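You operate a simulated robot arm through the tools that you are given. There is no shell and no other tool. Be economical: measure what you need, move in short steps, check, and stop when the job is done.

You run a simulated robot arm. Do the job below in one go: nothing can be reset, and whatever is moved stays where it is left.

JOB
Push the splice bench drawer shut. Take the crumpled paper wad on the splice bench and put it away on the table under the blinds. Put the cork pad labelled "609" from the splice bench on top of the brown dated carton there and the cork pad labelled "766" on top of the cardboard core from the film bin. Put the orange part roll on top of the roll log on a board. Take the square-footed dummy block on the splice bench and put it away on the sorting bench. Take the pack tray and leave it on the sorting bench. Take the guide roller and put it on the clear sheet over the box. Put the purple press block in the blue tray. Take the felt pad from the splice bench and leave it in the blue crate. Take the cardboard core with the green band and leave it on the shelf four of the stock rack. Any order will do. Set down upright: orange part roll, purple press block.

It is judged by the outcome, as a careful person would: the job done as asked, and still so three seconds after it is handed in. It fails if anything else is knocked over, pushed out of place, dropped, spilled or broken. Flat cloth is picked up by pressing the open fingertips on it (5 to 10 N) and closing them slowly along it; thin cloth reads only 2 to 8 mm in the jaws.

ROBOT AND FRAMES
A 7-joint arm with a fingered hand on a trunk, on a base that drives. Base frame: it is fixed to the floor where the robot stands at the start and does not move with it; the origin is under the middle of the robot, x ahead of it, y to its left, z up. Readings come in m, degrees, newtons and seconds.
With the tool pointing down near the work surface it reaches from about 0.36 to 0.84 m from the robot's upright axis, wherever it stands. Its first joint turns from -115.0 to 115.0 degrees. Places, roughly: blue crate (23x16 cm) [-0.7, 1.64, 0.82]; blue tray [1, 0.75, 1.25]; cardboard core from the film bin (6x6x9 cm) [0.9, -0.3, 0.9]; cardboard core with the green band (6x6x15 cm) [0.9, -3.6, 1.2]; clear sheet over the box [-1.7, -1.7, 0.7]; cork pad [1, -0.5, 1]; crumpled paper wad (7x7x6 cm) [0.8, -0.2, 0.9]; dated carton [1.25, 0.25, 1]; felt pad [1, -2.25, 1]; guide roller (17x5x5 cm) [1.1, -1.7, 0.9]; orange part roll (10x10x13 cm) [1.1, 0, 0.9]; pack tray [1, -1.25, 1]; purple press block [1, -1.75, 1]; roll log on a board [1, -3.5, 1.5]; shelf four of the stock rack [1.2, 1.2, 1.5]; sorting bench [-0.5, 3.4, 0.8]; splice bench drawer [0.7, 0, 0.7]; square-footed dummy block [1.25, -0.75, 1]; table under the blinds [-5.2, -3.5, 0.8]. Payload 5 kg.
The tool frame sits at the grasp point between the pads (the TCP): z along the fingers, y along the line on which they close. The tips reach 0.032 m beyond it. The gripper opens to 0.16 m. The gripper's body begins 0.089 m behind the TCP. The gripper is a hand of 4 fingers: y runs from the thumb to the fingers, the wrist lies at [0, 0, -0.267] in the tool frame, and closing takes about 1.5 s.
Orientation is that of the tool frame in the base frame, as a unit quaternion [w, x, y, z]. With the fingers straight down and closing along the base's y, the tool's x points along the base's -x, its y along +y and its z along -z.

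CONTROLS
- The arm moves only by the tool move_arm. Its argument "increments" is a list of rows, each an object of numbers (a shift or turn left out is 0, a gripper value left out holds the last): "wx", "wy", "wz": the turn, a rotation vector about the base's x, y, z in units of 180 degrees (1.0 is 180 degrees); "tx", "ty", "tz": the shift along the base's x, y, z in units of 200 mm (1.0 is 200 mm); "fingers": the closure in counts, from 0 (fully open) to 255 (shut). In form: [{"wx": .., "wy": .., "wz": .., "tx": .., "ty": .., "tz": .., "fingers": ..}, ...]. A call has 1 to 10 rows; each row is the pose to reach, as a shift and turn from the pose commanded when the call began. A call with a number of a shift or a turn outside -1 to 1 is refused whole. A row lasts 0.2 s, in which the tool goes at most 0.05 m and 8.6 degrees; a call with a longer step from one row to the next is refused whole, and so is a gripper value outside its range. Where a pose cannot be reached the arm comes as near as it can. A force on the tool above 40 N (or 10 N above the force at the start of the call, whichever is more), or a blocked arm, ends the call early, and 0.2 s more pass. The fingers move at their own pace (about 0.108 m/s each) and stop on an object; they squeeze with about 25 N. The grip force told is the motor's: it shows also when the fingers shut on nothing. Time passes only in rows, and 0.2 s behind the last, so rows that repeat a pose let the fingers close. The reply holds the time, the measured pose of the TCP, the force on the tool along the base axes, the opening and the grip force, in the units named above and with some noise, with the torque about the TCP (base axes, N m) and any sound that the robot's microphone picked up.
- Cameras (640 x 400 px; columns grow to the right, rows downward): "scene" is now at [0.0086, 0.1365, 1.7293]; the picture's right is [-0.36, -0.93, 0.00], its down [-0.76, 0.29, -0.57] and it looks along [0.53, -0.21, -0.82] (base axes); focal length 271 px, centre (320, 200). "wrist" rides on the gripper at [0.08, -0.004, -0.114] in the tool frame; the picture's right is [0.05, 1.00, 0.00], its down [-0.82, 0.04, -0.58] and it looks along [-0.58, 0.03, 0.82] (tool axes); focal length 265 px, centre (320, 200). There is no depth. A picture from a camera that has moved, and an enlarged one, comes with that camera's place and axes in the base frame and with its lens. The place of the scene camera against the robot may be out by one fixed shift of up to 0.025 m in any direction.
- capture(camera): a new picture of that camera. No time passes.
- move_column(by): slides the trunk up (or, below 0, down) by that many m; the arm and the scene camera ride with it, the base frame stays. It gives what a move gives, with no picture.
- steer(legs): drives the robot by 1 to 6 legs, each [ahead, turn to the left] in m and degrees, along the robot's own axes; the way and the turn of a leg run together, so that a leg with both is an arc; at most 1.5 m and 180 degrees a leg. The arm and the cameras ride along, it lands a little off, and it stops where it bumps. It gives what a move gives.
- set_grasp(shape): the hand has 4 fingers and takes this shape, open, in about a second: jaw (thumb against the fingers, like two jaws); tri (thumb and two fingers); tip (a fingertip pinch); poke (one finger out to press); point (the index stretched); flat (the hand flat); cup (the hand cupped); fist (a fist). The gripper value then closes the fingers along that shape, each until it touches; the sizes above hold for jaw. It gives what a move gives, with no picture.
- head_to(pan, tilt): turns the head with the scene camera to pan (to the left, within 155 degrees either way) and tilt (down, from -29 to 69), counted from straight ahead of the robot. It gives what a move gives.
- inspect(camera, box): a new picture of the part [left, top, right, bottom] of that camera's present view, enlarged. No time passes.
- close_job(): hands the job in; it is judged then, once.

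Go step by step. Nothing tells you exact positions but the pictures and the camera data: compare them with the known pose of the tool, close in by small moves and look again before you grip or let go. The budget is 535 turns and 326 pictures, counting those below and the enlarged ones. Unless the task says otherwise, let go and move clear before handing in.

The tools are called after "Request:" as name(argument=value, ...) on one line, values as JSON. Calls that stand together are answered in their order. move_arm: Moves the arm, as the interface text tells. Its arguments: {"type":"object","properties":{"increments":{"type":"array","items":{"type":"object","properties":{"wx":{"type":"number"},"wy":{"type":"number"},"wz":{"type":"number"},"tx":{"type":"number"},"ty":{"type":"number"},"tz":{"type":"number"},"fingers":{"type":"number"}}}}},"required":["increments"]} The other tools are called the same way: move_column (by) slides the trunk up or down; set_grasp (shape) gives the hand a shape; steer (legs) drives the base; head_to (pan, tilt) turns the head that bears the scene camera; capture (camera) takes a picture; inspect (camera, box) takes an enlarged picture of a part of a camera's view; close_job () hands the job in.

At the start:

```text
clock: 0.0
position: [0.4941, -0.2313, 1.1888]
tcp_rot: [-0.001, 0.001, 1.0, 0.0]
wrist_force: [-0.8, 0.2, -0.5]
ft_torque: [0.01, 0.0, 0.03]
gripper_width: 0.1598
grip_force: 0.1
shape: jaw
trunk travel left (down, up): [-0.85, 0.14]
robot x, y, heading: [-0.0028, -0.0001, -0.2]
head pan, tilt: [-21.1, 55.0]
```

scene: 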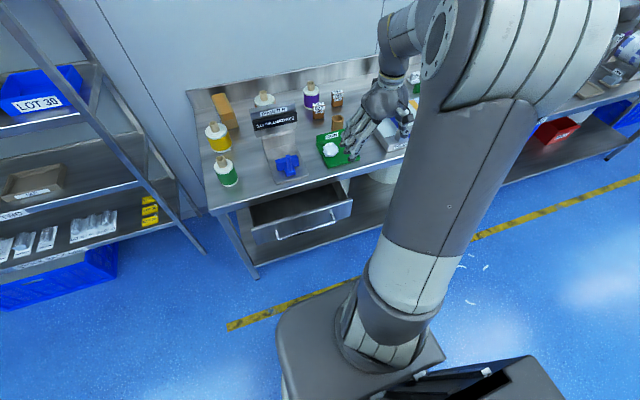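
wrist: 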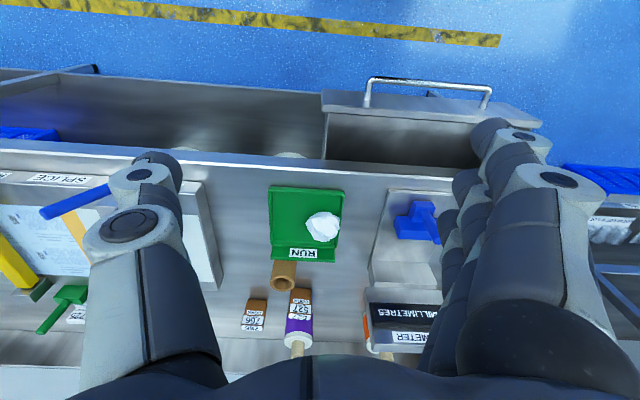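

The bench with its open drawer is ahead, with a rack on the left. I'll look around before moving anything.

Request:
inspect(camera="scene", box=[180, 60, 440, 222])

Request:
inspect(camera="wrist", box=[200, 160, 500, 360])

Request:
head_to(pan=40, tilt=25)

Request:
capture(camera="scene")

Request:
head_to(pan=-60, tilt=25)

Request:
capture(camera="scene")

Request:
head_to(pan=110, tilt=20)

Request:
capture(camera="scene")

Request:
head_to(pan=-140, tilt=15)

Request:
capture(camera="scene")

```text
2.46 times, centred on (310, 141) of scene
camera zoom: at [0.0086, 0.1365, 1.7293], right [-0.36, -0.93, 0.0], down [-0.76, 0.29, -0.57], along [0.53, -0.21, -0.82], focal length 667 px, centre (345, 345)
```

zoom: 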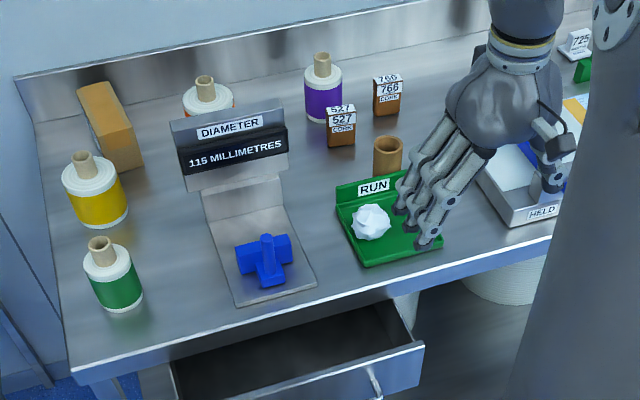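

```text
2.00 times, centred on (350, 260) of wrist
camera zoom: at [0.4119, -0.2337, 1.3012], right [-0.05, 1.0, 0.0], down [0.82, 0.04, 0.58], along [0.58, 0.03, -0.82], focal length 531 px, centre (260, 80)
```

zoom: 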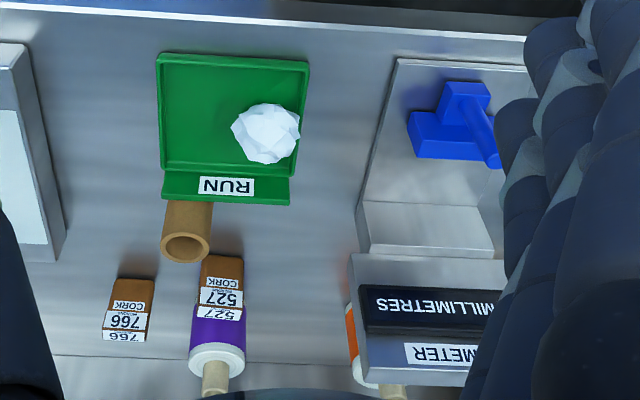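

```text
clock: 1.3
position: [0.4933, -0.2315, 1.1874]
tcp_rot: [0.0, 0.0, 1.0, 0.001]
wrist_force: [-0.2, 0.0, -0.7]
ft_torque: [0.01, 0.0, -0.03]
gripper_width: 0.1601
grip_force: 0.1
shape: jaw
trunk travel left (down, up): [-0.85, 0.14]
robot x, y, heading: [-0.0001, -0.0014, -0.2]
head pan, tilt: [40.0, 25.0]
```

```text
321 pictures are left
camera scene: at [0.012, 0.2216, 1.7733], right [0.64, -0.77, 0.0], down [-0.32, -0.27, -0.91], along [0.69, 0.58, -0.42], focal length 271 px, centre (320, 200)
```

scene: 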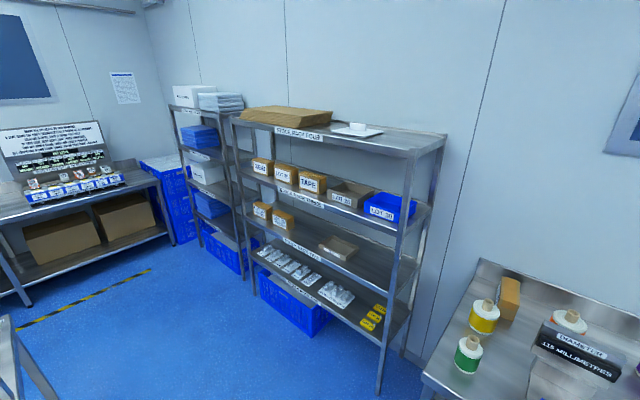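

```text
clock: 3.1
position: [0.4935, -0.2312, 1.189]
tcp_rot: [0.0, 0.0, 1.0, 0.0]
wrist_force: [0.1, 0.4, 0.7]
ft_torque: [-0.01, -0.04, 0.0]
gripper_width: 0.1598
grip_force: 0.0
shape: jaw
trunk travel left (down, up): [-0.85, 0.14]
robot x, y, heading: [-0.0004, 0.0012, -0.2]
head pan, tilt: [-60.0, 25.0]
```

```text
320 pictures are left
camera scene: at [-0.0125, 0.0827, 1.7733], right [-0.87, -0.5, 0.0], down [-0.21, 0.37, -0.91], along [0.45, -0.78, -0.42], focal length 271 px, centre (320, 200)
```

scene: 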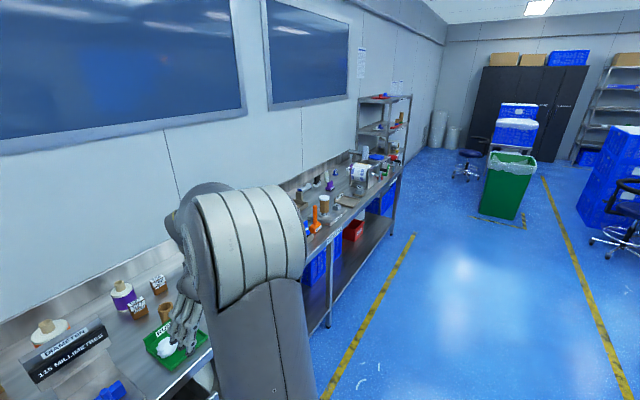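

```text
clock: 5.7
position: [0.4931, -0.2306, 1.1895]
tcp_rot: [0.0, 0.0, 1.0, 0.0]
wrist_force: [-0.8, -1.0, 0.1]
ft_torque: [0.0, 0.01, -0.02]
gripper_width: 0.1597
grip_force: 0.1
shape: jaw
trunk travel left (down, up): [-0.85, 0.14]
robot x, y, heading: [0.0018, 0.0034, -0.0]
head pan, tilt: [110.0, 20.0]
```

```text
319 pictures are left
camera scene: at [-0.0904, 0.2499, 1.7814], right [0.94, 0.34, 0.0], down [0.12, -0.32, -0.94], along [-0.32, 0.88, -0.34], focal length 271 px, centre (320, 200)
```

scene: 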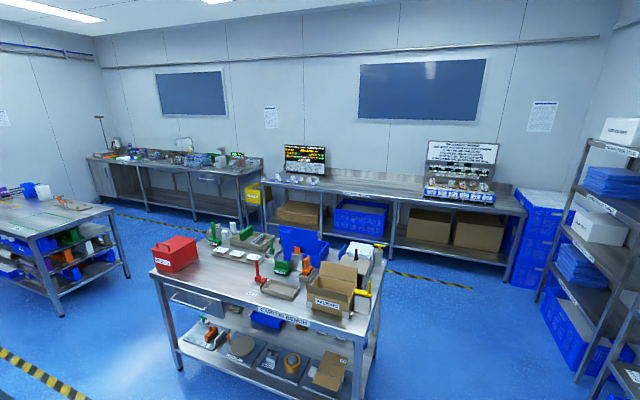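

```text
clock: 9.2
position: [0.4935, -0.2311, 1.1892]
tcp_rot: [-0.001, 0.0, 1.0, 0.0]
wrist_force: [-0.7, -0.4, -0.3]
ft_torque: [-0.02, -0.02, -0.01]
gripper_width: 0.1597
grip_force: 0.1
shape: jaw
trunk travel left (down, up): [-0.85, 0.14]
robot x, y, heading: [-0.0031, 0.0015, -0.2]
head pan, tilt: [-140.0, 15.0]
```

```text
318 pictures are left
camera scene: at [-0.1301, 0.1023, 1.7896], right [-0.64, 0.77, 0.0], down [0.2, 0.17, -0.97], along [-0.74, -0.62, -0.26], focal length 271 px, centre (320, 200)
```

scene: 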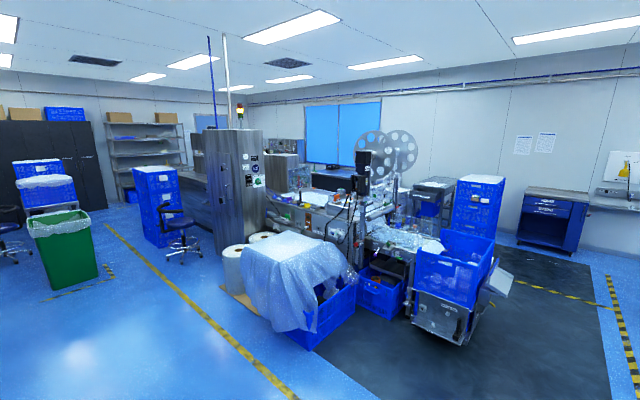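

Request:
head_to(pan=-30, tilt=35)

Request:
capture(camera="scene")

Request:
head_to(pan=-48, tilt=20)

Request:
inspect(camera="scene", box=[240, 60, 480, 210])

```text
clock: 11.0
position: [0.4931, -0.2319, 1.1883]
tcp_rot: [0.0, -0.001, 1.0, -0.001]
wrist_force: [-0.3, 0.3, 0.2]
ft_torque: [0.0, 0.0, -0.03]
gripper_width: 0.1598
grip_force: 0.0
shape: jaw
trunk travel left (down, up): [-0.85, 0.14]
robot x, y, heading: [0.0006, 0.0008, 0.1]
head pan, tilt: [-30.0, 35.0]
```

```text
317 pictures are left
camera scene: at [0.0176, 0.1183, 1.7576], right [-0.5, -0.87, 0.0], down [-0.5, 0.29, -0.82], along [0.71, -0.41, -0.57], focal length 271 px, centre (320, 200)
```

scene: 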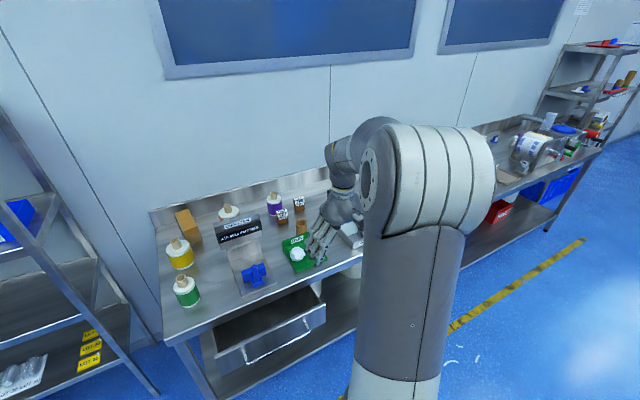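

```text
clock: 11.8
position: [0.4935, -0.2308, 1.1903]
tcp_rot: [0.0, -0.001, 1.0, 0.0]
wrist_force: [-0.7, 0.4, -0.4]
ft_torque: [-0.02, 0.0, -0.04]
gripper_width: 0.16
grip_force: 0.0
shape: jaw
trunk travel left (down, up): [-0.85, 0.14]
robot x, y, heading: [-0.0004, 0.0001, -0.1]
head pan, tilt: [-48.0, 20.0]
```

```text
2.67 times, centred on (360, 135) of scene
camera zoom: at [0.0038, 0.0933, 1.7814], right [-0.74, -0.67, 0.0], down [-0.23, 0.25, -0.94], along [0.63, -0.7, -0.34], focal length 722 px, centre (213, 373)
```

zoom: 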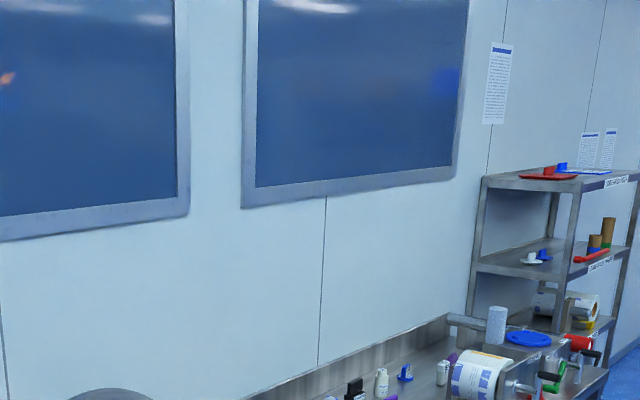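

Overview is good enough. First the drawer: back off a little, then push it with the hand levelled.

Request:
steer(legs=[[-0.3, 0]])

Request:
set_grasp(shape="fist")

Request:
move_column(by=-0.3)

Request:
head_to(pan=-5, tilt=40)

Request:
capture(camera="scene")

```text
clock: 13.9
position: [0.1934, -0.2297, 1.1897]
tcp_rot: [0.001, -0.001, 1.0, 0.0]
wrist_force: [0.1, 0.3, 0.8]
ft_torque: [-0.01, -0.04, 0.0]
gripper_width: 0.16
grip_force: 0.1
shape: jaw
trunk travel left (down, up): [-0.85, 0.14]
robot x, y, heading: [-0.2957, 0.0009, 0.0]
head pan, tilt: [-48.0, 20.0]
```

```text
clock: 14.8
position: [0.1952, -0.2295, 1.1883]
tcp_rot: [0.001, -0.002, 1.0, 0.0]
wrist_force: [0.1, -0.4, 0.8]
ft_torque: [0.0, -0.01, -0.04]
gripper_width: 0.0
grip_force: 0.1
shape: fist
trunk travel left (down, up): [-0.85, 0.14]
robot x, y, heading: [-0.3016, -0.0019, 0.2]
head pan, tilt: [-48.0, 20.0]
```

```text
clock: 17.8
position: [0.1955, -0.2293, 0.8887]
tcp_rot: [0.0, -0.002, 1.0, 0.0]
wrist_force: [-0.3, -0.5, 0.3]
ft_torque: [0.0, -0.02, -0.02]
gripper_width: 0.0
grip_force: 0.0
shape: fist
trunk travel left (down, up): [-0.55, 0.44]
robot x, y, heading: [-0.2985, -0.0004, -0.0]
head pan, tilt: [-48.0, 20.0]
```

```text
clock: 18.9
position: [0.1953, -0.2294, 0.889]
tcp_rot: [0.0, -0.002, 1.0, 0.0]
wrist_force: [0.1, -0.2, 1.0]
ft_torque: [0.0, 0.01, 0.01]
gripper_width: 0.0
grip_force: 0.1
shape: fist
trunk travel left (down, up): [-0.55, 0.44]
robot x, y, heading: [-0.2966, -0.0013, 0.4]
head pan, tilt: [-5.0, 40.0]
```

```text
315 pictures are left
camera scene: at [-0.2734, 0.1545, 1.45], right [-0.08, -1.0, 0.0], down [-0.64, 0.05, -0.77], along [0.76, -0.06, -0.64], focal length 271 px, centre (320, 200)
```

scene: 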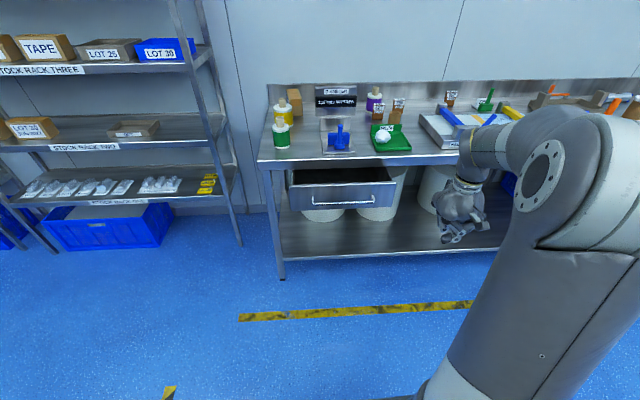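

Drawer front is about x 0.60, y −0.02, z 0.72. I'll level the hand and line up in front of it.

Request:
move_arm(increments=[{"wy": -0.045, "tx": 0.1, "ty": 0.1}, {"wy": -0.09, "tx": 0.2, "ty": 0.2}, {"wy": -0.135, "tx": 0.3, "ty": 0.3}, {"wy": -0.18, "tx": 0.4, "ty": 0.4}, {"wy": -0.225, "tx": 0.5, "ty": 0.5}, {"wy": -0.25, "tx": 0.5, "ty": 0.5}])

Request:
move_arm(increments=[{"wy": -0.045, "tx": 0.1, "ty": 0.1, "tz": -0.1}, {"wy": -0.09, "tx": 0.2, "ty": 0.2, "tz": -0.2}, {"wy": -0.135, "tx": 0.3, "ty": 0.3, "tz": -0.3}, {"wy": -0.18, "tx": 0.4, "ty": 0.4, "tz": -0.4}, {"wy": -0.225, "tx": 0.5, "ty": 0.5, "tz": -0.6}, {"wy": -0.25, "tx": 0.5, "ty": 0.5, "tz": -0.8}])

Request:
capture(camera="scene")

```text
clock: 20.3
position: [0.293, -0.1293, 0.8789]
tcp_rot: [0.362, -0.002, 0.932, -0.002]
wrist_force: [-0.5, -1.2, 0.4]
ft_torque: [0.12, -0.06, 0.08]
gripper_width: 0.0
grip_force: 0.0
shape: fist
out of reach, approached as far as the arm can: row 6
trunk travel left (down, up): [-0.55, 0.44]
robot x, y, heading: [-0.2972, -0.0001, 0.1]
head pan, tilt: [-5.0, 40.0]
```

```text
clock: 21.7
position: [0.401, -0.03, 0.7302]
tcp_rot: [0.702, -0.002, 0.712, 0.001]
wrist_force: [-2.5, 2.0, 2.0]
ft_torque: [-0.05, 0.08, -0.27]
gripper_width: 0.0002
grip_force: 0.1
shape: fist
out of reach, approached as far as the arm can: row 1, 2
trunk travel left (down, up): [-0.55, 0.44]
robot x, y, heading: [-0.302, -0.0052, 0.2]
head pan, tilt: [-5.0, 40.0]
```

```text
314 pictures are left
camera scene: at [-0.273, 0.1549, 1.4499], right [-0.08, -1.0, 0.0], down [-0.64, 0.05, -0.77], along [0.76, -0.06, -0.64], focal length 271 px, centre (320, 200)
```

scene: 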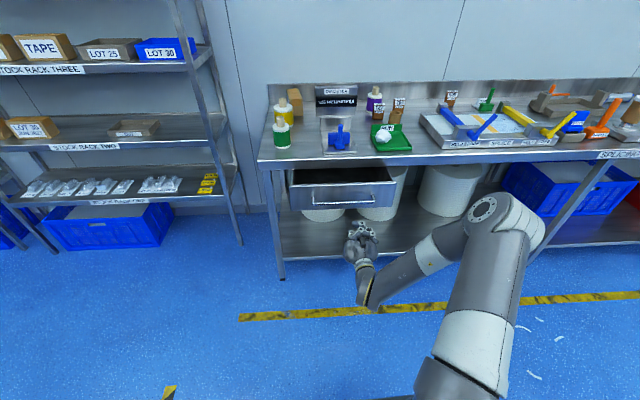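

Request:
move_arm(increments=[{"tx": 0.2}, {"tx": 0.4}, {"tx": 0.6}, {"tx": 0.8}, {"tx": 1.0}])

Request:
capture(camera="scene")

```text
clock: 22.9
position: [0.5975, -0.0286, 0.7277]
tcp_rot: [0.705, -0.001, 0.709, -0.001]
wrist_force: [0.8, -0.4, -16.7]
ft_torque: [0.62, -0.12, 0.08]
gripper_width: 0.0
grip_force: 0.0
shape: fist
trunk travel left (down, up): [-0.55, 0.44]
robot x, y, heading: [-0.3012, -0.0001, 0.3]
head pan, tilt: [-5.0, 40.0]
```

```text
313 pictures are left
camera scene: at [-0.2716, 0.1542, 1.4498], right [-0.08, -1.0, 0.0], down [-0.64, 0.05, -0.77], along [0.76, -0.06, -0.64], focal length 271 px, centre (320, 200)
```

scene: 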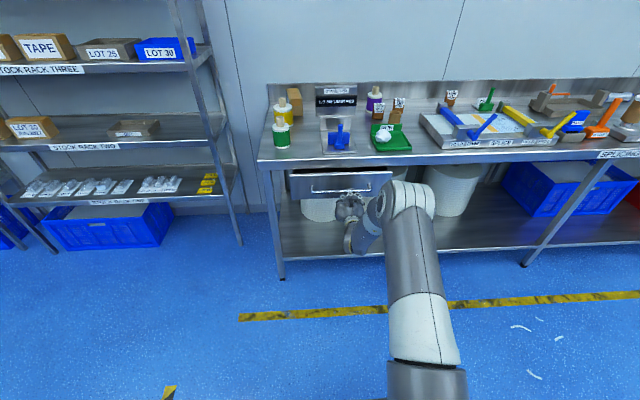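

Request:
move_arm(increments=[{"tx": 0.1}, {"tx": 0.2}, {"tx": 0.3}, {"tx": 0.4}, {"tx": 0.5}, {"tx": 0.6}])

Request:
capture(camera="scene")

```text
clock: 23.7
position: [0.6483, -0.0342, 0.725]
tcp_rot: [0.705, 0.0, 0.709, -0.003]
wrist_force: [-22.6, -1.7, 2.2]
ft_torque: [0.04, -0.06, -0.09]
gripper_width: 0.0
grip_force: 0.0
shape: fist
trunk travel left (down, up): [-0.55, 0.44]
robot x, y, heading: [-0.2999, -0.0018, -0.0]
head pan, tilt: [-5.0, 40.0]
stopped in row 4: the force on the tool passed its limit at 52 N (the readings are from after the stop); the commanded pose is now the measured one
```

```text
312 pictures are left
camera scene: at [-0.2763, 0.1546, 1.4505], right [-0.09, -1.0, 0.0], down [-0.64, 0.05, -0.77], along [0.76, -0.07, -0.64], focal length 271 px, centre (320, 200)
```

scene: 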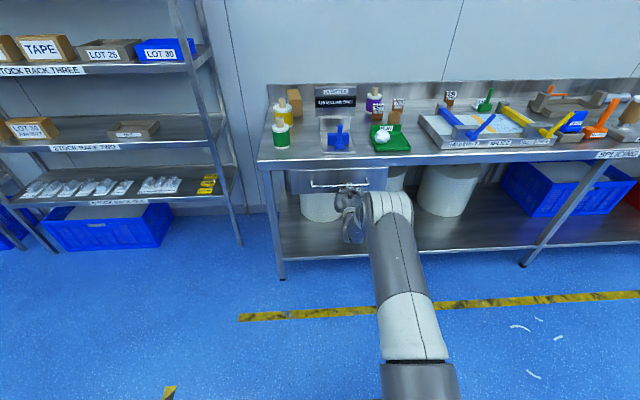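

Request:
inspect(camera="scene", box=[250, 120, 442, 240])

Request:
inspect(camera="scene", box=[400, 70, 640, 220])

Request:
inspect(camera="scene", box=[260, 70, 420, 170])

```text
3.33 times, centred on (346, 180) of scene
camera zoom: at [-0.2763, 0.1546, 1.4505], right [-0.09, -1.0, 0.0], down [-0.64, 0.05, -0.77], along [0.76, -0.07, -0.64], focal length 903 px, centre (233, 267)
```

zoom: 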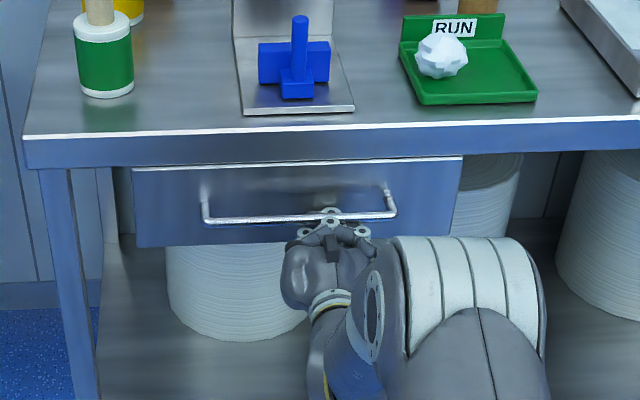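

```text
2.67 times, centred on (520, 145) of scene
camera zoom: at [-0.2763, 0.1546, 1.4505], right [-0.09, -1.0, 0.0], down [-0.64, 0.05, -0.77], along [0.76, -0.07, -0.64], focal length 722 px, centre (-213, 347)
```

zoom: 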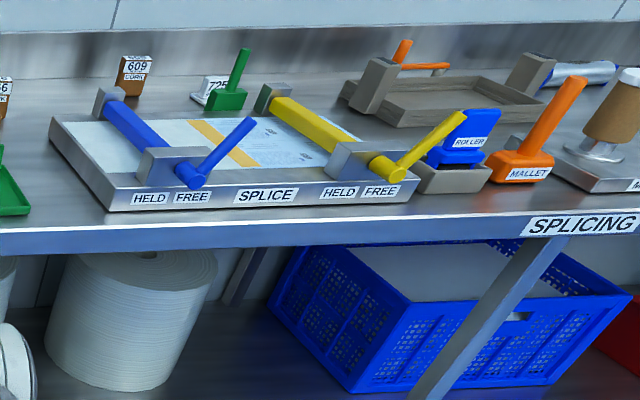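

```text
4.00 times, centred on (340, 120) of scene
camera zoom: at [-0.2763, 0.1546, 1.4505], right [-0.09, -1.0, 0.0], down [-0.64, 0.05, -0.77], along [0.76, -0.07, -0.64], focal length 1084 px, centre (240, 520)
```

zoom: 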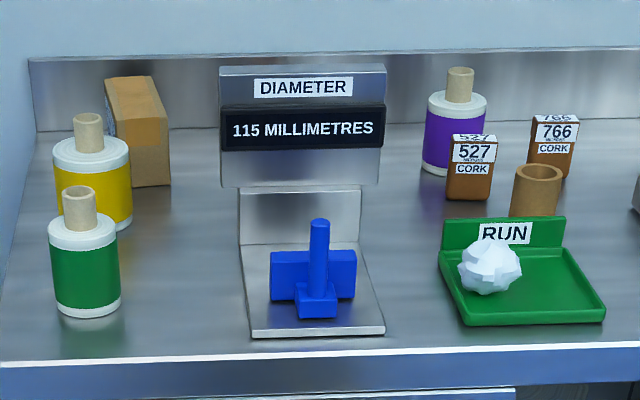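

Request:
move_arm(increments=[{"tx": 0.05}, {"tx": 0.1}, {"tx": 0.15}, {"tx": 0.2}])

Request:
inspect(camera="scene", box=[250, 120, 442, 240])

```text
clock: 24.0
position: [0.6498, -0.0353, 0.7239]
tcp_rot: [0.704, 0.001, 0.71, -0.004]
wrist_force: [-26.5, 0.4, 7.7]
ft_torque: [0.01, -0.2, -0.13]
gripper_width: 0.0001
grip_force: 0.2
shape: fist
trunk travel left (down, up): [-0.55, 0.44]
robot x, y, heading: [-0.3016, -0.0007, -0.0]
head pan, tilt: [-5.0, 40.0]
stopped in row 1: the force on the tool passed its limit at 53 N (the readings are from after the stop); the commanded pose is now the measured one
```

```text
3.33 times, centred on (346, 180) of scene
camera zoom: at [-0.2776, 0.1546, 1.4503], right [-0.09, -1.0, 0.0], down [-0.64, 0.05, -0.77], along [0.76, -0.07, -0.64], focal length 903 px, centre (233, 267)
```

zoom: 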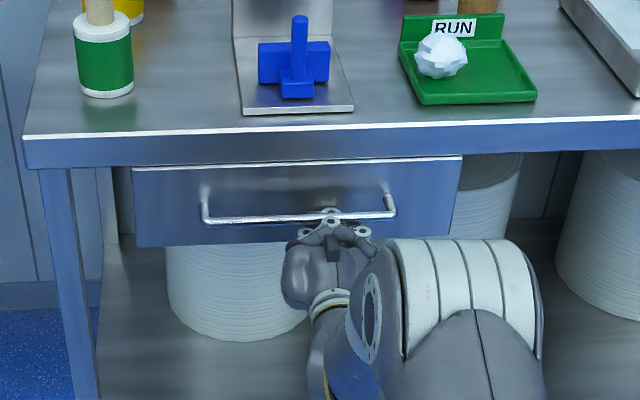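

The drawer is shut. Withdrawing the hand, re-levelling it downwards, and raising the trunk.

Request:
move_arm(increments=[{"tx": -0.2}, {"tx": -0.4}, {"tx": -0.6}, {"tx": -0.8}, {"tx": -1.0}])

Request:
move_arm(increments=[{"wy": 0.04, "tx": -0.1, "ty": -0.1, "tz": 0.1}, {"wy": 0.08, "tx": -0.2, "ty": -0.2, "tz": 0.2}, {"wy": 0.125, "tx": -0.3, "ty": -0.3, "tz": 0.3}, {"wy": 0.17, "tx": -0.4, "ty": -0.4, "tz": 0.4}, {"wy": 0.21, "tx": -0.5, "ty": -0.5, "tz": 0.5}, {"wy": 0.25, "tx": -0.5, "ty": -0.6, "tz": 0.6}])

Request:
move_arm(increments=[{"wy": 0.04, "tx": -0.0, "ty": -0.1}, {"wy": 0.08, "tx": 0, "ty": -0.2}, {"wy": 0.125, "tx": 0, "ty": -0.3}, {"wy": 0.17, "tx": 0, "ty": -0.4}, {"wy": 0.21, "tx": 0, "ty": -0.4}, {"wy": 0.25, "tx": 0, "ty": -0.4}])

Request:
move_column(by=0.4)

Request:
set_grasp(shape="jaw")

```text
clock: 25.2
position: [0.4541, -0.0339, 0.7226]
tcp_rot: [0.704, 0.001, 0.711, -0.004]
wrist_force: [0.3, -0.7, -0.5]
ft_torque: [0.0, -0.01, -0.03]
gripper_width: 0.0001
grip_force: 0.1
shape: fist
trunk travel left (down, up): [-0.55, 0.44]
robot x, y, heading: [-0.2978, -0.0039, 0.3]
head pan, tilt: [-5.0, 40.0]
```

```text
clock: 26.6
position: [0.3543, -0.157, 0.8499]
tcp_rot: [0.385, 0.024, 0.923, 0.002]
wrist_force: [-1.8, 1.4, -1.5]
ft_torque: [-0.18, -0.27, 0.0]
gripper_width: 0.0002
grip_force: 0.0
shape: fist
trunk travel left (down, up): [-0.55, 0.44]
robot x, y, heading: [-0.2953, 0.0057, 0.1]
head pan, tilt: [-5.0, 40.0]
```

```text
clock: 28.0
position: [0.3527, -0.2357, 0.8416]
tcp_rot: [-0.006, -0.002, 1.0, -0.004]
wrist_force: [-0.7, 0.1, -0.5]
ft_torque: [0.0, 0.02, -0.02]
gripper_width: 0.0
grip_force: 0.0
shape: fist
trunk travel left (down, up): [-0.55, 0.44]
robot x, y, heading: [-0.2997, -0.0001, 0.1]
head pan, tilt: [-5.0, 40.0]
```

```text
clock: 31.9
position: [0.3525, -0.2356, 1.2416]
tcp_rot: [-0.006, -0.003, 1.0, -0.004]
wrist_force: [0.0, -0.7, -0.5]
ft_torque: [-0.02, 0.02, -0.01]
gripper_width: 0.0
grip_force: 0.1
shape: fist
trunk travel left (down, up): [-0.95, 0.04]
robot x, y, heading: [-0.2975, 0.0026, 0.3]
head pan, tilt: [-5.0, 40.0]
```

```text
clock: 32.8
position: [0.3522, -0.2367, 1.2402]
tcp_rot: [-0.006, -0.002, 1.0, -0.004]
wrist_force: [-0.1, 0.1, 0.2]
ft_torque: [0.0, 0.02, -0.01]
gripper_width: 0.1599
grip_force: 0.2
shape: jaw
trunk travel left (down, up): [-0.95, 0.04]
robot x, y, heading: [-0.3048, 0.0023, 0.4]
head pan, tilt: [-5.0, 40.0]
```

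Request:
steer(legs=[[0.55, 0]])

Request:
capture(camera="wrist")

Request:
head_to(pan=-15, tilt=45)

Request:
capture(camera="scene")

```text
clock: 35.9
position: [0.8952, -0.2391, 1.2418]
tcp_rot: [-0.006, -0.001, 1.0, -0.005]
wrist_force: [0.7, 0.0, -0.5]
ft_torque: [-0.02, 0.01, 0.02]
gripper_width: 0.1599
grip_force: 0.0
shape: jaw
trunk travel left (down, up): [-0.95, 0.04]
robot x, y, heading: [0.2425, -0.0027, -0.1]
head pan, tilt: [-5.0, 40.0]
```

```text
307 pictures are left
camera wrist: at [0.815, -0.241, 1.3547], right [-0.05, 1.0, -0.01], down [0.82, 0.05, 0.57], along [0.57, 0.02, -0.82], focal length 265 px, centre (320, 200)
```

wrist: 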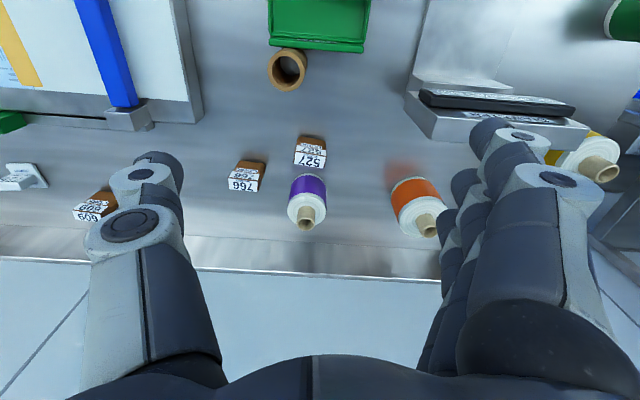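

```text
clock: 36.6
position: [0.893, -0.2391, 1.2422]
tcp_rot: [-0.005, 0.0, 1.0, -0.004]
wrist_force: [0.5, -0.4, -0.1]
ft_torque: [-0.01, -0.02, 0.01]
gripper_width: 0.16
grip_force: 0.0
shape: jaw
trunk travel left (down, up): [-0.95, 0.04]
robot x, y, heading: [0.2408, 0.0009, -0.4]
head pan, tilt: [-15.0, 45.0]
```

```text
306 pictures are left
camera scene: at [0.2644, 0.1404, 1.8428], right [-0.26, -0.97, 0.0], down [-0.68, 0.18, -0.71], along [0.68, -0.18, -0.71], focal length 271 px, centre (320, 200)
```

scene: 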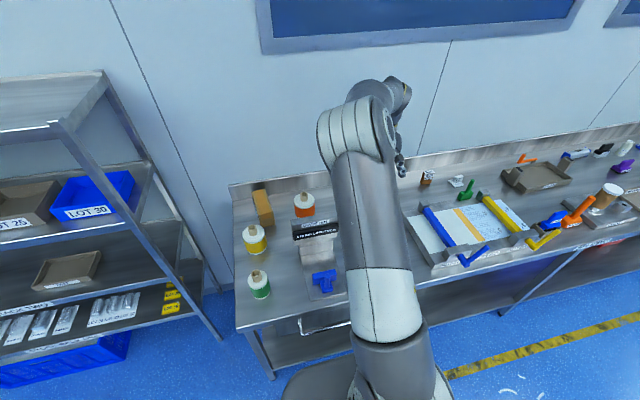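

Request:
head_to(pan=10, tilt=69)

Request:
capture(camera="scene")

```text
clock: 37.5
position: [0.8944, -0.2389, 1.2415]
tcp_rot: [-0.005, -0.001, 1.0, -0.005]
wrist_force: [0.0, -0.7, -0.8]
ft_torque: [0.04, 0.03, 0.01]
gripper_width: 0.1601
grip_force: 0.0
shape: jaw
trunk travel left (down, up): [-0.95, 0.04]
robot x, y, heading: [0.2438, 0.0, -0.1]
head pan, tilt: [10.0, 68.8]
```

```text
305 pictures are left
camera scene: at [0.2413, 0.1711, 1.8139], right [0.17, -0.99, 0.0], down [-0.92, -0.16, -0.36], along [0.36, 0.06, -0.93], focal length 271 px, centre (320, 200)
```

scene: 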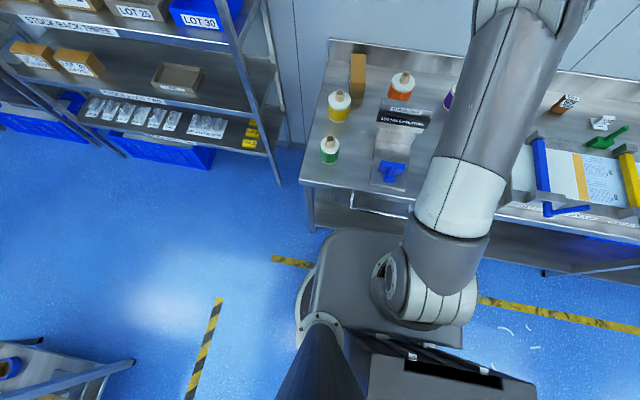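

Request:
steer(legs=[[-0.25, 0], [0, -90], [0.5, 0], [0, 90], [0.27, 0]])

Request:
capture(camera="wrist")

Request:
capture(camera="scene")

```text
clock: 51.1
position: [0.9068, -0.7184, 1.2415]
tcp_rot: [-0.006, -0.004, 1.0, -0.005]
wrist_force: [-0.4, -0.1, -0.1]
ft_torque: [0.01, 0.03, 0.03]
gripper_width: 0.1597
grip_force: 0.2
shape: jaw
trunk travel left (down, up): [-0.95, 0.04]
robot x, y, heading: [0.2498, -0.4893, 0.5]
head pan, tilt: [10.0, 68.8]
```

```text
304 pictures are left
camera wrist: at [0.826, -0.7217, 1.3545], right [-0.06, 1.0, -0.01], down [0.82, 0.06, 0.57], along [0.57, 0.03, -0.82], focal length 265 px, centre (320, 200)
```

wrist: 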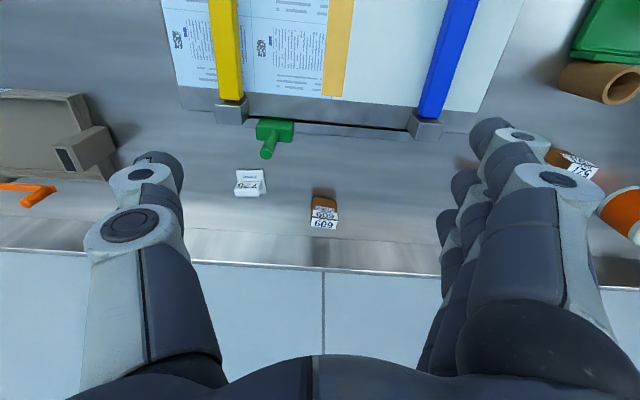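

```text
303 pictures are left
camera scene: at [0.2485, -0.3162, 1.8139], right [0.18, -0.98, 0.0], down [-0.92, -0.17, -0.36], along [0.36, 0.07, -0.93], focal length 271 px, centre (320, 200)
```

scene: 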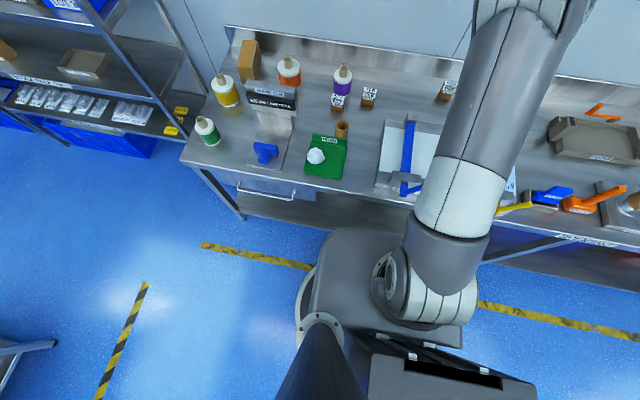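

Both 609 (≈1.17,−0.70) and 766 (≈1.07,−0.37) are located. I start with 766: turn the hand to close along x and move above it.

Request:
move_arm(increments=[{"wz": -0.045, "ty": 0.15}, {"wz": -0.09, "ty": 0.3}, {"wz": -0.135, "ty": 0.45}, {"wz": -0.18, "ty": 0.6}, {"wz": -0.225, "ty": 0.75}, {"wz": -0.25, "ty": 0.85}])

Request:
move_arm(increments=[{"wz": -0.045, "ty": 0.15, "tx": 0.14}, {"wz": -0.09, "ty": 0.3, "tx": 0.28}, {"wz": -0.135, "ty": 0.45, "tx": 0.4}, {"wz": -0.18, "ty": 0.6, "tx": 0.5}, {"wz": -0.225, "ty": 0.75, "tx": 0.6}, {"wz": -0.25, "ty": 0.85, "tx": 0.7}])

Request:
capture(camera="wrist")

```text
clock: 52.5
position: [0.9042, -0.5478, 1.2405]
tcp_rot: [-0.007, 0.378, 0.926, -0.002]
wrist_force: [0.0, 0.1, -0.7]
ft_torque: [-0.01, -0.02, -0.04]
gripper_width: 0.1599
grip_force: 0.0
shape: jaw
trunk travel left (down, up): [-0.95, 0.04]
robot x, y, heading: [0.2525, -0.4904, 0.5]
head pan, tilt: [10.0, 68.8]
```

```text
clock: 53.9
position: [0.9915, -0.4479, 1.2371]
tcp_rot: [-0.008, 0.584, 0.812, 0.0]
wrist_force: [-1.0, -0.8, -0.2]
ft_torque: [0.01, 0.0, -0.02]
gripper_width: 0.1597
grip_force: 0.1
shape: jaw
out of reach, approached as far as the arm can: row 4, 5, 6
trunk travel left (down, up): [-0.95, 0.04]
robot x, y, heading: [0.2537, -0.4893, 0.5]
head pan, tilt: [10.0, 68.8]
```

```text
302 pictures are left
camera wrist: at [0.9624, -0.3725, 1.3501], right [0.93, 0.37, -0.01], down [0.31, -0.76, 0.57], along [0.2, -0.53, -0.82], focal length 265 px, centre (320, 200)
```

wrist: 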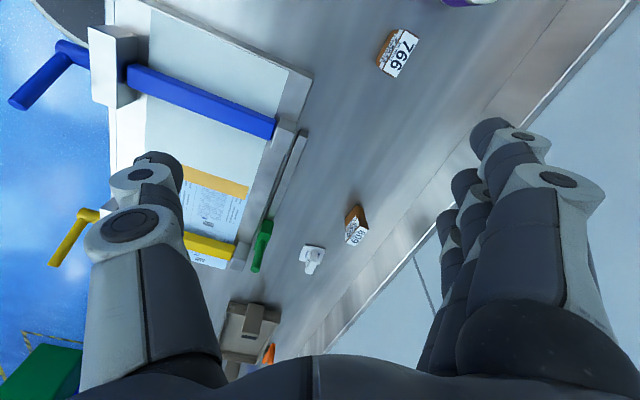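

Request:
move_arm(increments=[{"tz": -0.2}, {"tz": -0.4}, {"tz": -0.6}, {"tz": -0.8}])

```text
clock: 54.9
position: [0.9949, -0.4462, 1.0744]
tcp_rot: [-0.007, 0.583, 0.813, 0.0]
wrist_force: [-0.4, -0.7, -0.1]
ft_torque: [0.0, 0.02, 0.0]
gripper_width: 0.1602
grip_force: 0.0
shape: jaw
trunk travel left (down, up): [-0.95, 0.04]
robot x, y, heading: [0.2519, -0.4851, 0.5]
head pan, tilt: [10.0, 68.8]
```

Request:
move_arm(increments=[{"wz": -0.03, "tx": 0.1, "ty": 0.1}, {"wz": -0.06, "tx": 0.2, "ty": 0.2}, {"wz": -0.09, "tx": 0.3, "ty": 0.3}, {"wz": -0.104, "tx": 0.38, "ty": 0.38}])

Request:
capture(camera="wrist")

```text
clock: 55.9
position: [0.9973, -0.4467, 1.0732]
tcp_rot: [-0.022, 0.647, 0.762, 0.023]
wrist_force: [-0.6, -3.7, 0.2]
ft_torque: [0.21, -0.05, -0.03]
gripper_width: 0.1596
grip_force: 0.0
shape: jaw
out of reach, approached as far as the arm can: row 2, 3, 4
trunk travel left (down, up): [-0.95, 0.04]
robot x, y, heading: [0.2498, -0.487, 0.5]
head pan, tilt: [10.0, 68.8]
```

```text
301 pictures are left
camera wrist: at [0.9791, -0.374, 1.1905], right [0.98, 0.21, 0.01], down [0.18, -0.83, 0.52], along [0.12, -0.51, -0.85], focal length 265 px, centre (320, 200)
```

wrist: 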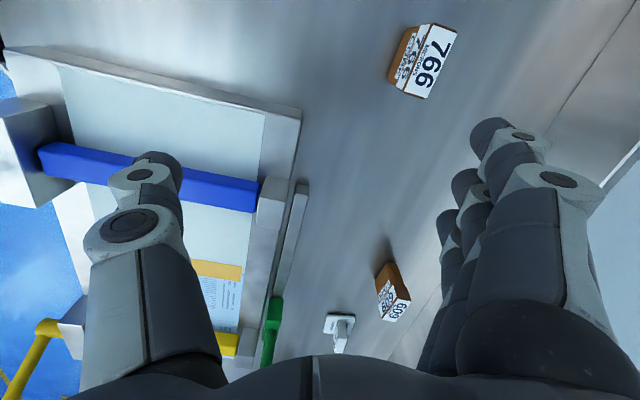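

Request:
move_arm(increments=[{"wz": 0.04}, {"wz": 0.08}, {"wz": 0.12}, {"wz": 0.16}, {"wz": 0.16, "tx": 0.2}, {"wz": 0.16, "tx": 0.4}])

```text
clock: 57.3
position: [1.0763, -0.4446, 1.0697]
tcp_rot: [-0.027, 0.436, 0.899, 0.017]
wrist_force: [0.5, -0.1, 1.3]
ft_torque: [0.0, 0.05, 0.0]
gripper_width: 0.1602
grip_force: 0.1
shape: jaw
trunk travel left (down, up): [-0.95, 0.04]
robot x, y, heading: [0.2521, -0.4889, 0.5]
head pan, tilt: [10.0, 68.8]
```

Request:
move_arm(increments=[{"wx": -0.017, "wy": -0.011}, {"wx": -0.017, "wy": -0.011}])

Request:
move_arm(increments=[{"wz": 0.045}, {"wz": 0.09}, {"wz": 0.135}, {"wz": 0.18}, {"wz": 0.225}, {"wz": 0.27}, {"wz": 0.315}, {"wz": 0.36}, {"wz": 0.405}, {"wz": 0.45}])

Request:
move_arm(increments=[{"wz": 0.045}, {"wz": 0.09}, {"wz": 0.135}, {"wz": 0.18}, {"wz": 0.225}, {"wz": 0.27}, {"wz": 0.315}, {"wz": 0.34}])

```text
clock: 57.9
position: [1.0753, -0.4455, 1.0706]
tcp_rot: [0.0, 0.437, 0.899, 0.0]
wrist_force: [0.2, -0.2, 0.6]
ft_torque: [-0.02, -0.01, 0.0]
gripper_width: 0.1599
grip_force: 0.0
shape: jaw
trunk travel left (down, up): [-0.95, 0.04]
robot x, y, heading: [0.2499, -0.4878, 0.4]
head pan, tilt: [10.0, 68.8]
```

```text
clock: 60.1
position: [1.0766, -0.4409, 1.07]
tcp_rot: [0.0, -0.253, 0.967, 0.0]
wrist_force: [0.3, 0.3, -0.2]
ft_torque: [-0.01, 0.01, 0.01]
gripper_width: 0.1599
grip_force: 0.1
shape: jaw
trunk travel left (down, up): [-0.95, 0.04]
robot x, y, heading: [0.2511, -0.4838, 0.5]
head pan, tilt: [10.0, 68.8]
```

```text
clock: 61.9
position: [1.0764, -0.4414, 1.0696]
tcp_rot: [0.0, 0.71, -0.704, 0.0]
wrist_force: [-1.1, 0.1, 0.6]
ft_torque: [-0.01, -0.01, 0.03]
gripper_width: 0.16
grip_force: 0.1
shape: jaw
trunk travel left (down, up): [-0.95, 0.04]
robot x, y, heading: [0.2479, -0.4904, 0.5]
head pan, tilt: [10.0, 68.8]
```

Request:
move_arm(increments=[{"ty": 0.2}, {"ty": 0.35}])

Request:
capture(camera="wrist")

```text
clock: 62.5
position: [1.0763, -0.3735, 1.0716]
tcp_rot: [0.0, 0.71, -0.705, 0.0]
wrist_force: [0.0, 0.3, 0.2]
ft_torque: [-0.01, -0.02, -0.02]
gripper_width: 0.16
grip_force: 0.1
shape: jaw
trunk travel left (down, up): [-0.95, 0.04]
robot x, y, heading: [0.2472, -0.4883, 0.3]
head pan, tilt: [10.0, 68.8]
```

```text
300 pictures are left
camera wrist: at [1.08, -0.4521, 1.1838], right [-1.0, -0.06, 0.0], down [-0.05, 0.81, 0.58], along [-0.03, 0.58, -0.82], focal length 265 px, centre (320, 200)
```

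wrist: 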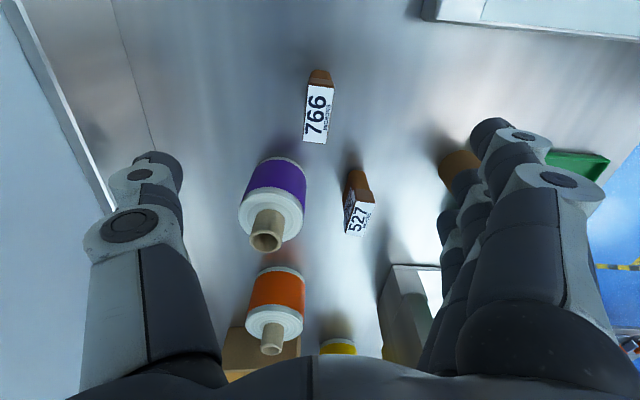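

Request:
move_arm(increments=[{"tz": -0.2}, {"tz": -0.4}, {"tz": -0.55}, {"tz": -0.68}, {"tz": -0.76}])

Request:
capture(camera="wrist")

```text
clock: 63.7
position: [1.0719, -0.3705, 0.918]
tcp_rot: [0.0, 0.71, -0.704, 0.0]
wrist_force: [-0.3, 0.1, 0.8]
ft_torque: [-0.01, -0.01, -0.01]
gripper_width: 0.16
grip_force: 0.0
shape: jaw
out of reach, approached as far as the arm can: row 5
trunk travel left (down, up): [-0.95, 0.04]
robot x, y, heading: [0.2496, -0.4853, 0.6]
head pan, tilt: [10.0, 68.8]
```

```text
299 pictures are left
camera wrist: at [1.075, -0.4484, 1.0294], right [-1.0, -0.06, 0.0], down [-0.05, 0.81, 0.58], along [-0.03, 0.58, -0.82], focal length 265 px, centre (320, 200)
```

wrist: 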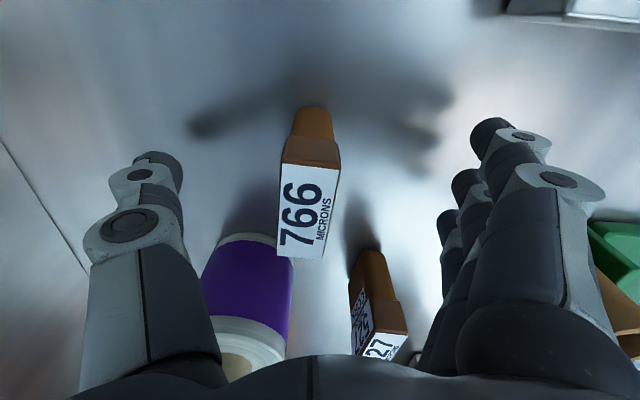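

Request:
move_arm(increments=[{"fingers": 60}, {"fingers": 120}, {"fingers": 180}, {"fingers": 220}, {"fingers": 240}, {"fingers": 255}, {"fingers": 255}, {"fingers": 255}, {"fingers": 255}])

Request:
move_arm(increments=[{"tz": 0.1}, {"tz": 0.3}, {"tz": 0.5}, {"tz": 0.7}, {"tz": 0.8}])

Request:
capture(camera="wrist")

```text
clock: 65.7
position: [1.0714, -0.3696, 0.9172]
tcp_rot: [0.0, 0.709, -0.705, -0.001]
wrist_force: [0.7, -0.3, 0.4]
ft_torque: [-0.02, 0.03, 0.01]
gripper_width: 0.0157
grip_force: 25.6
shape: jaw
trunk travel left (down, up): [-0.95, 0.04]
robot x, y, heading: [0.2537, -0.4886, 0.4]
head pan, tilt: [10.0, 68.8]
```

```text
clock: 66.9
position: [1.0713, -0.3727, 1.0799]
tcp_rot: [0.0, 0.71, -0.705, 0.0]
wrist_force: [-0.1, -0.1, -1.4]
ft_torque: [0.0, -0.04, 0.01]
gripper_width: 0.0154
grip_force: 24.3
shape: jaw
trunk travel left (down, up): [-0.95, 0.04]
robot x, y, heading: [0.2565, -0.4896, 0.4]
head pan, tilt: [10.0, 68.8]
```

```text
298 pictures are left
camera wrist: at [1.0745, -0.4515, 1.1921], right [-1.0, -0.06, 0.0], down [-0.05, 0.81, 0.58], along [-0.03, 0.58, -0.82], focal length 265 px, centre (320, 200)
```

wrist: 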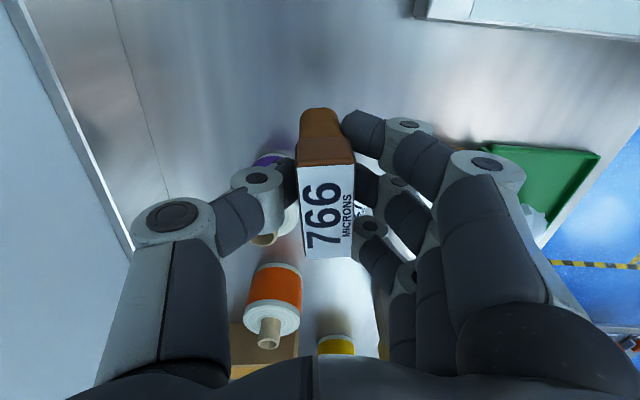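

Request:
move_arm(increments=[{"tx": -0.2}, {"tx": -0.4}, {"tx": -0.6}, {"tx": -0.8}, {"tx": -1.0}])

Request:
capture(camera="wrist")

```text
clock: 68.1
position: [0.8733, -0.3721, 1.0804]
tcp_rot: [0.0, 0.71, -0.704, 0.001]
wrist_force: [-0.7, -0.1, -1.3]
ft_torque: [0.0, -0.07, 0.0]
gripper_width: 0.0149
grip_force: 25.3
shape: jaw
trunk travel left (down, up): [-0.95, 0.04]
robot x, y, heading: [0.2501, -0.4869, 0.2]
head pan, tilt: [10.0, 68.8]
```

```text
297 pictures are left
camera wrist: at [0.8757, -0.4514, 1.1945], right [-1.0, -0.06, 0.0], down [-0.05, 0.81, 0.58], along [-0.03, 0.58, -0.82], focal length 265 px, centre (320, 200)
```

wrist: 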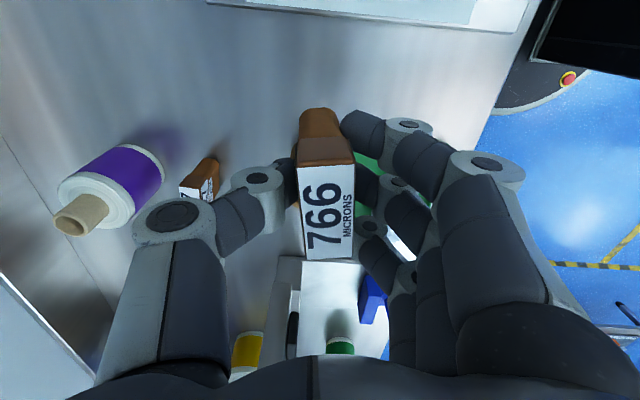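

Request:
head_to(pan=15, tilt=55)

Request:
inspect(camera="scene", box=[250, 80, 490, 230])

```text
clock: 68.9
position: [0.8731, -0.3726, 1.0815]
tcp_rot: [0.001, 0.709, -0.705, -0.001]
wrist_force: [0.5, 0.3, -0.4]
ft_torque: [0.0, 0.02, 0.0]
gripper_width: 0.0152
grip_force: 24.9
shape: jaw
trunk travel left (down, up): [-0.95, 0.04]
robot x, y, heading: [0.2506, -0.4842, 0.6]
head pan, tilt: [15.0, 55.0]
```

```text
2.67 times, centred on (370, 155) of scene
camera zoom: at [0.2613, -0.3069, 1.8292], right [0.27, -0.96, 0.0], down [-0.79, -0.22, -0.57], along [0.55, 0.15, -0.82], focal length 722 px, centre (187, 320)
```

zoom: 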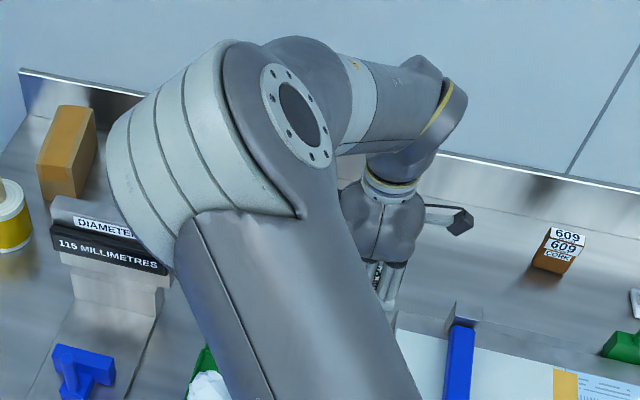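

Request:
move_arm(increments=[{"tx": -0.2, "tz": 0.2}, {"tx": -0.4, "tz": 0.3}, {"tx": -0.45, "tz": 0.4}])

Request:
capture(camera="wrist")

```text
refused: row 1 steps farther than a row can; nothing moved
```

```text
295 pictures are left
camera wrist: at [0.8775, -0.4516, 1.1939], right [-1.0, -0.06, 0.0], down [-0.05, 0.81, 0.58], along [-0.03, 0.58, -0.82], focal length 265 px, centre (320, 200)
```

wrist: 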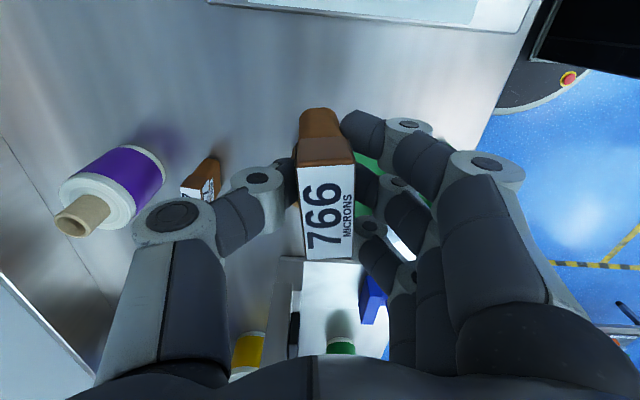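

Request:
move_arm(increments=[{"tx": -0.2, "tz": 0.1}, {"tx": -0.4, "tz": 0.2}, {"tx": -0.5, "ty": 0.2, "tz": 0.2}, {"tx": -0.5, "ty": 0.4, "tz": 0.2}])

Request:
capture(camera="wrist")

```text
clock: 69.9
position: [0.7717, -0.292, 1.1193]
tcp_rot: [0.0, 0.71, -0.704, 0.0]
wrist_force: [-0.1, 0.1, -0.9]
ft_torque: [-0.02, -0.01, -0.02]
gripper_width: 0.015
grip_force: 25.2
shape: jaw
trunk travel left (down, up): [-0.95, 0.04]
robot x, y, heading: [0.253, -0.4889, 0.6]
head pan, tilt: [15.0, 55.0]
```

```text
294 pictures are left
camera wrist: at [0.7753, -0.3714, 1.2319], right [-1.0, -0.06, 0.0], down [-0.05, 0.82, 0.58], along [-0.03, 0.58, -0.82], focal length 265 px, centre (320, 200)
```

wrist: 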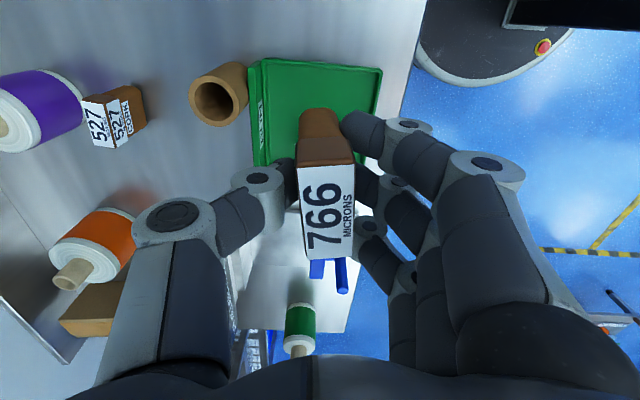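

Request:
move_arm(increments=[{"tx": 0.2}, {"tx": 0.4}, {"tx": 0.53, "ty": 0.035}, {"tx": 0.53, "ty": 0.035, "tz": -0.2}, {"tx": 0.53, "ty": 0.035, "tz": -0.4}, {"tx": 0.53, "ty": 0.035, "tz": -0.48}])

Request:
capture(camera="wrist")

```text
clock: 71.3
position: [0.879, -0.288, 1.0218]
tcp_rot: [0.0, 0.709, -0.705, 0.0]
wrist_force: [-0.6, -0.9, -1.1]
ft_torque: [0.03, -0.01, 0.01]
gripper_width: 0.0152
grip_force: 24.9
shape: jaw
trunk travel left (down, up): [-0.95, 0.04]
robot x, y, heading: [0.2503, -0.4874, 0.6]
head pan, tilt: [15.0, 55.0]
```

```text
293 pictures are left
camera wrist: at [0.8819, -0.3665, 1.1345], right [-1.0, -0.06, 0.0], down [-0.05, 0.81, 0.58], along [-0.03, 0.58, -0.82], focal length 265 px, centre (320, 200)
```

wrist: 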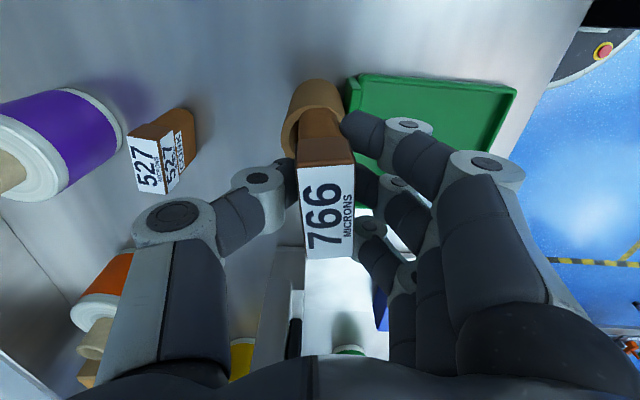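

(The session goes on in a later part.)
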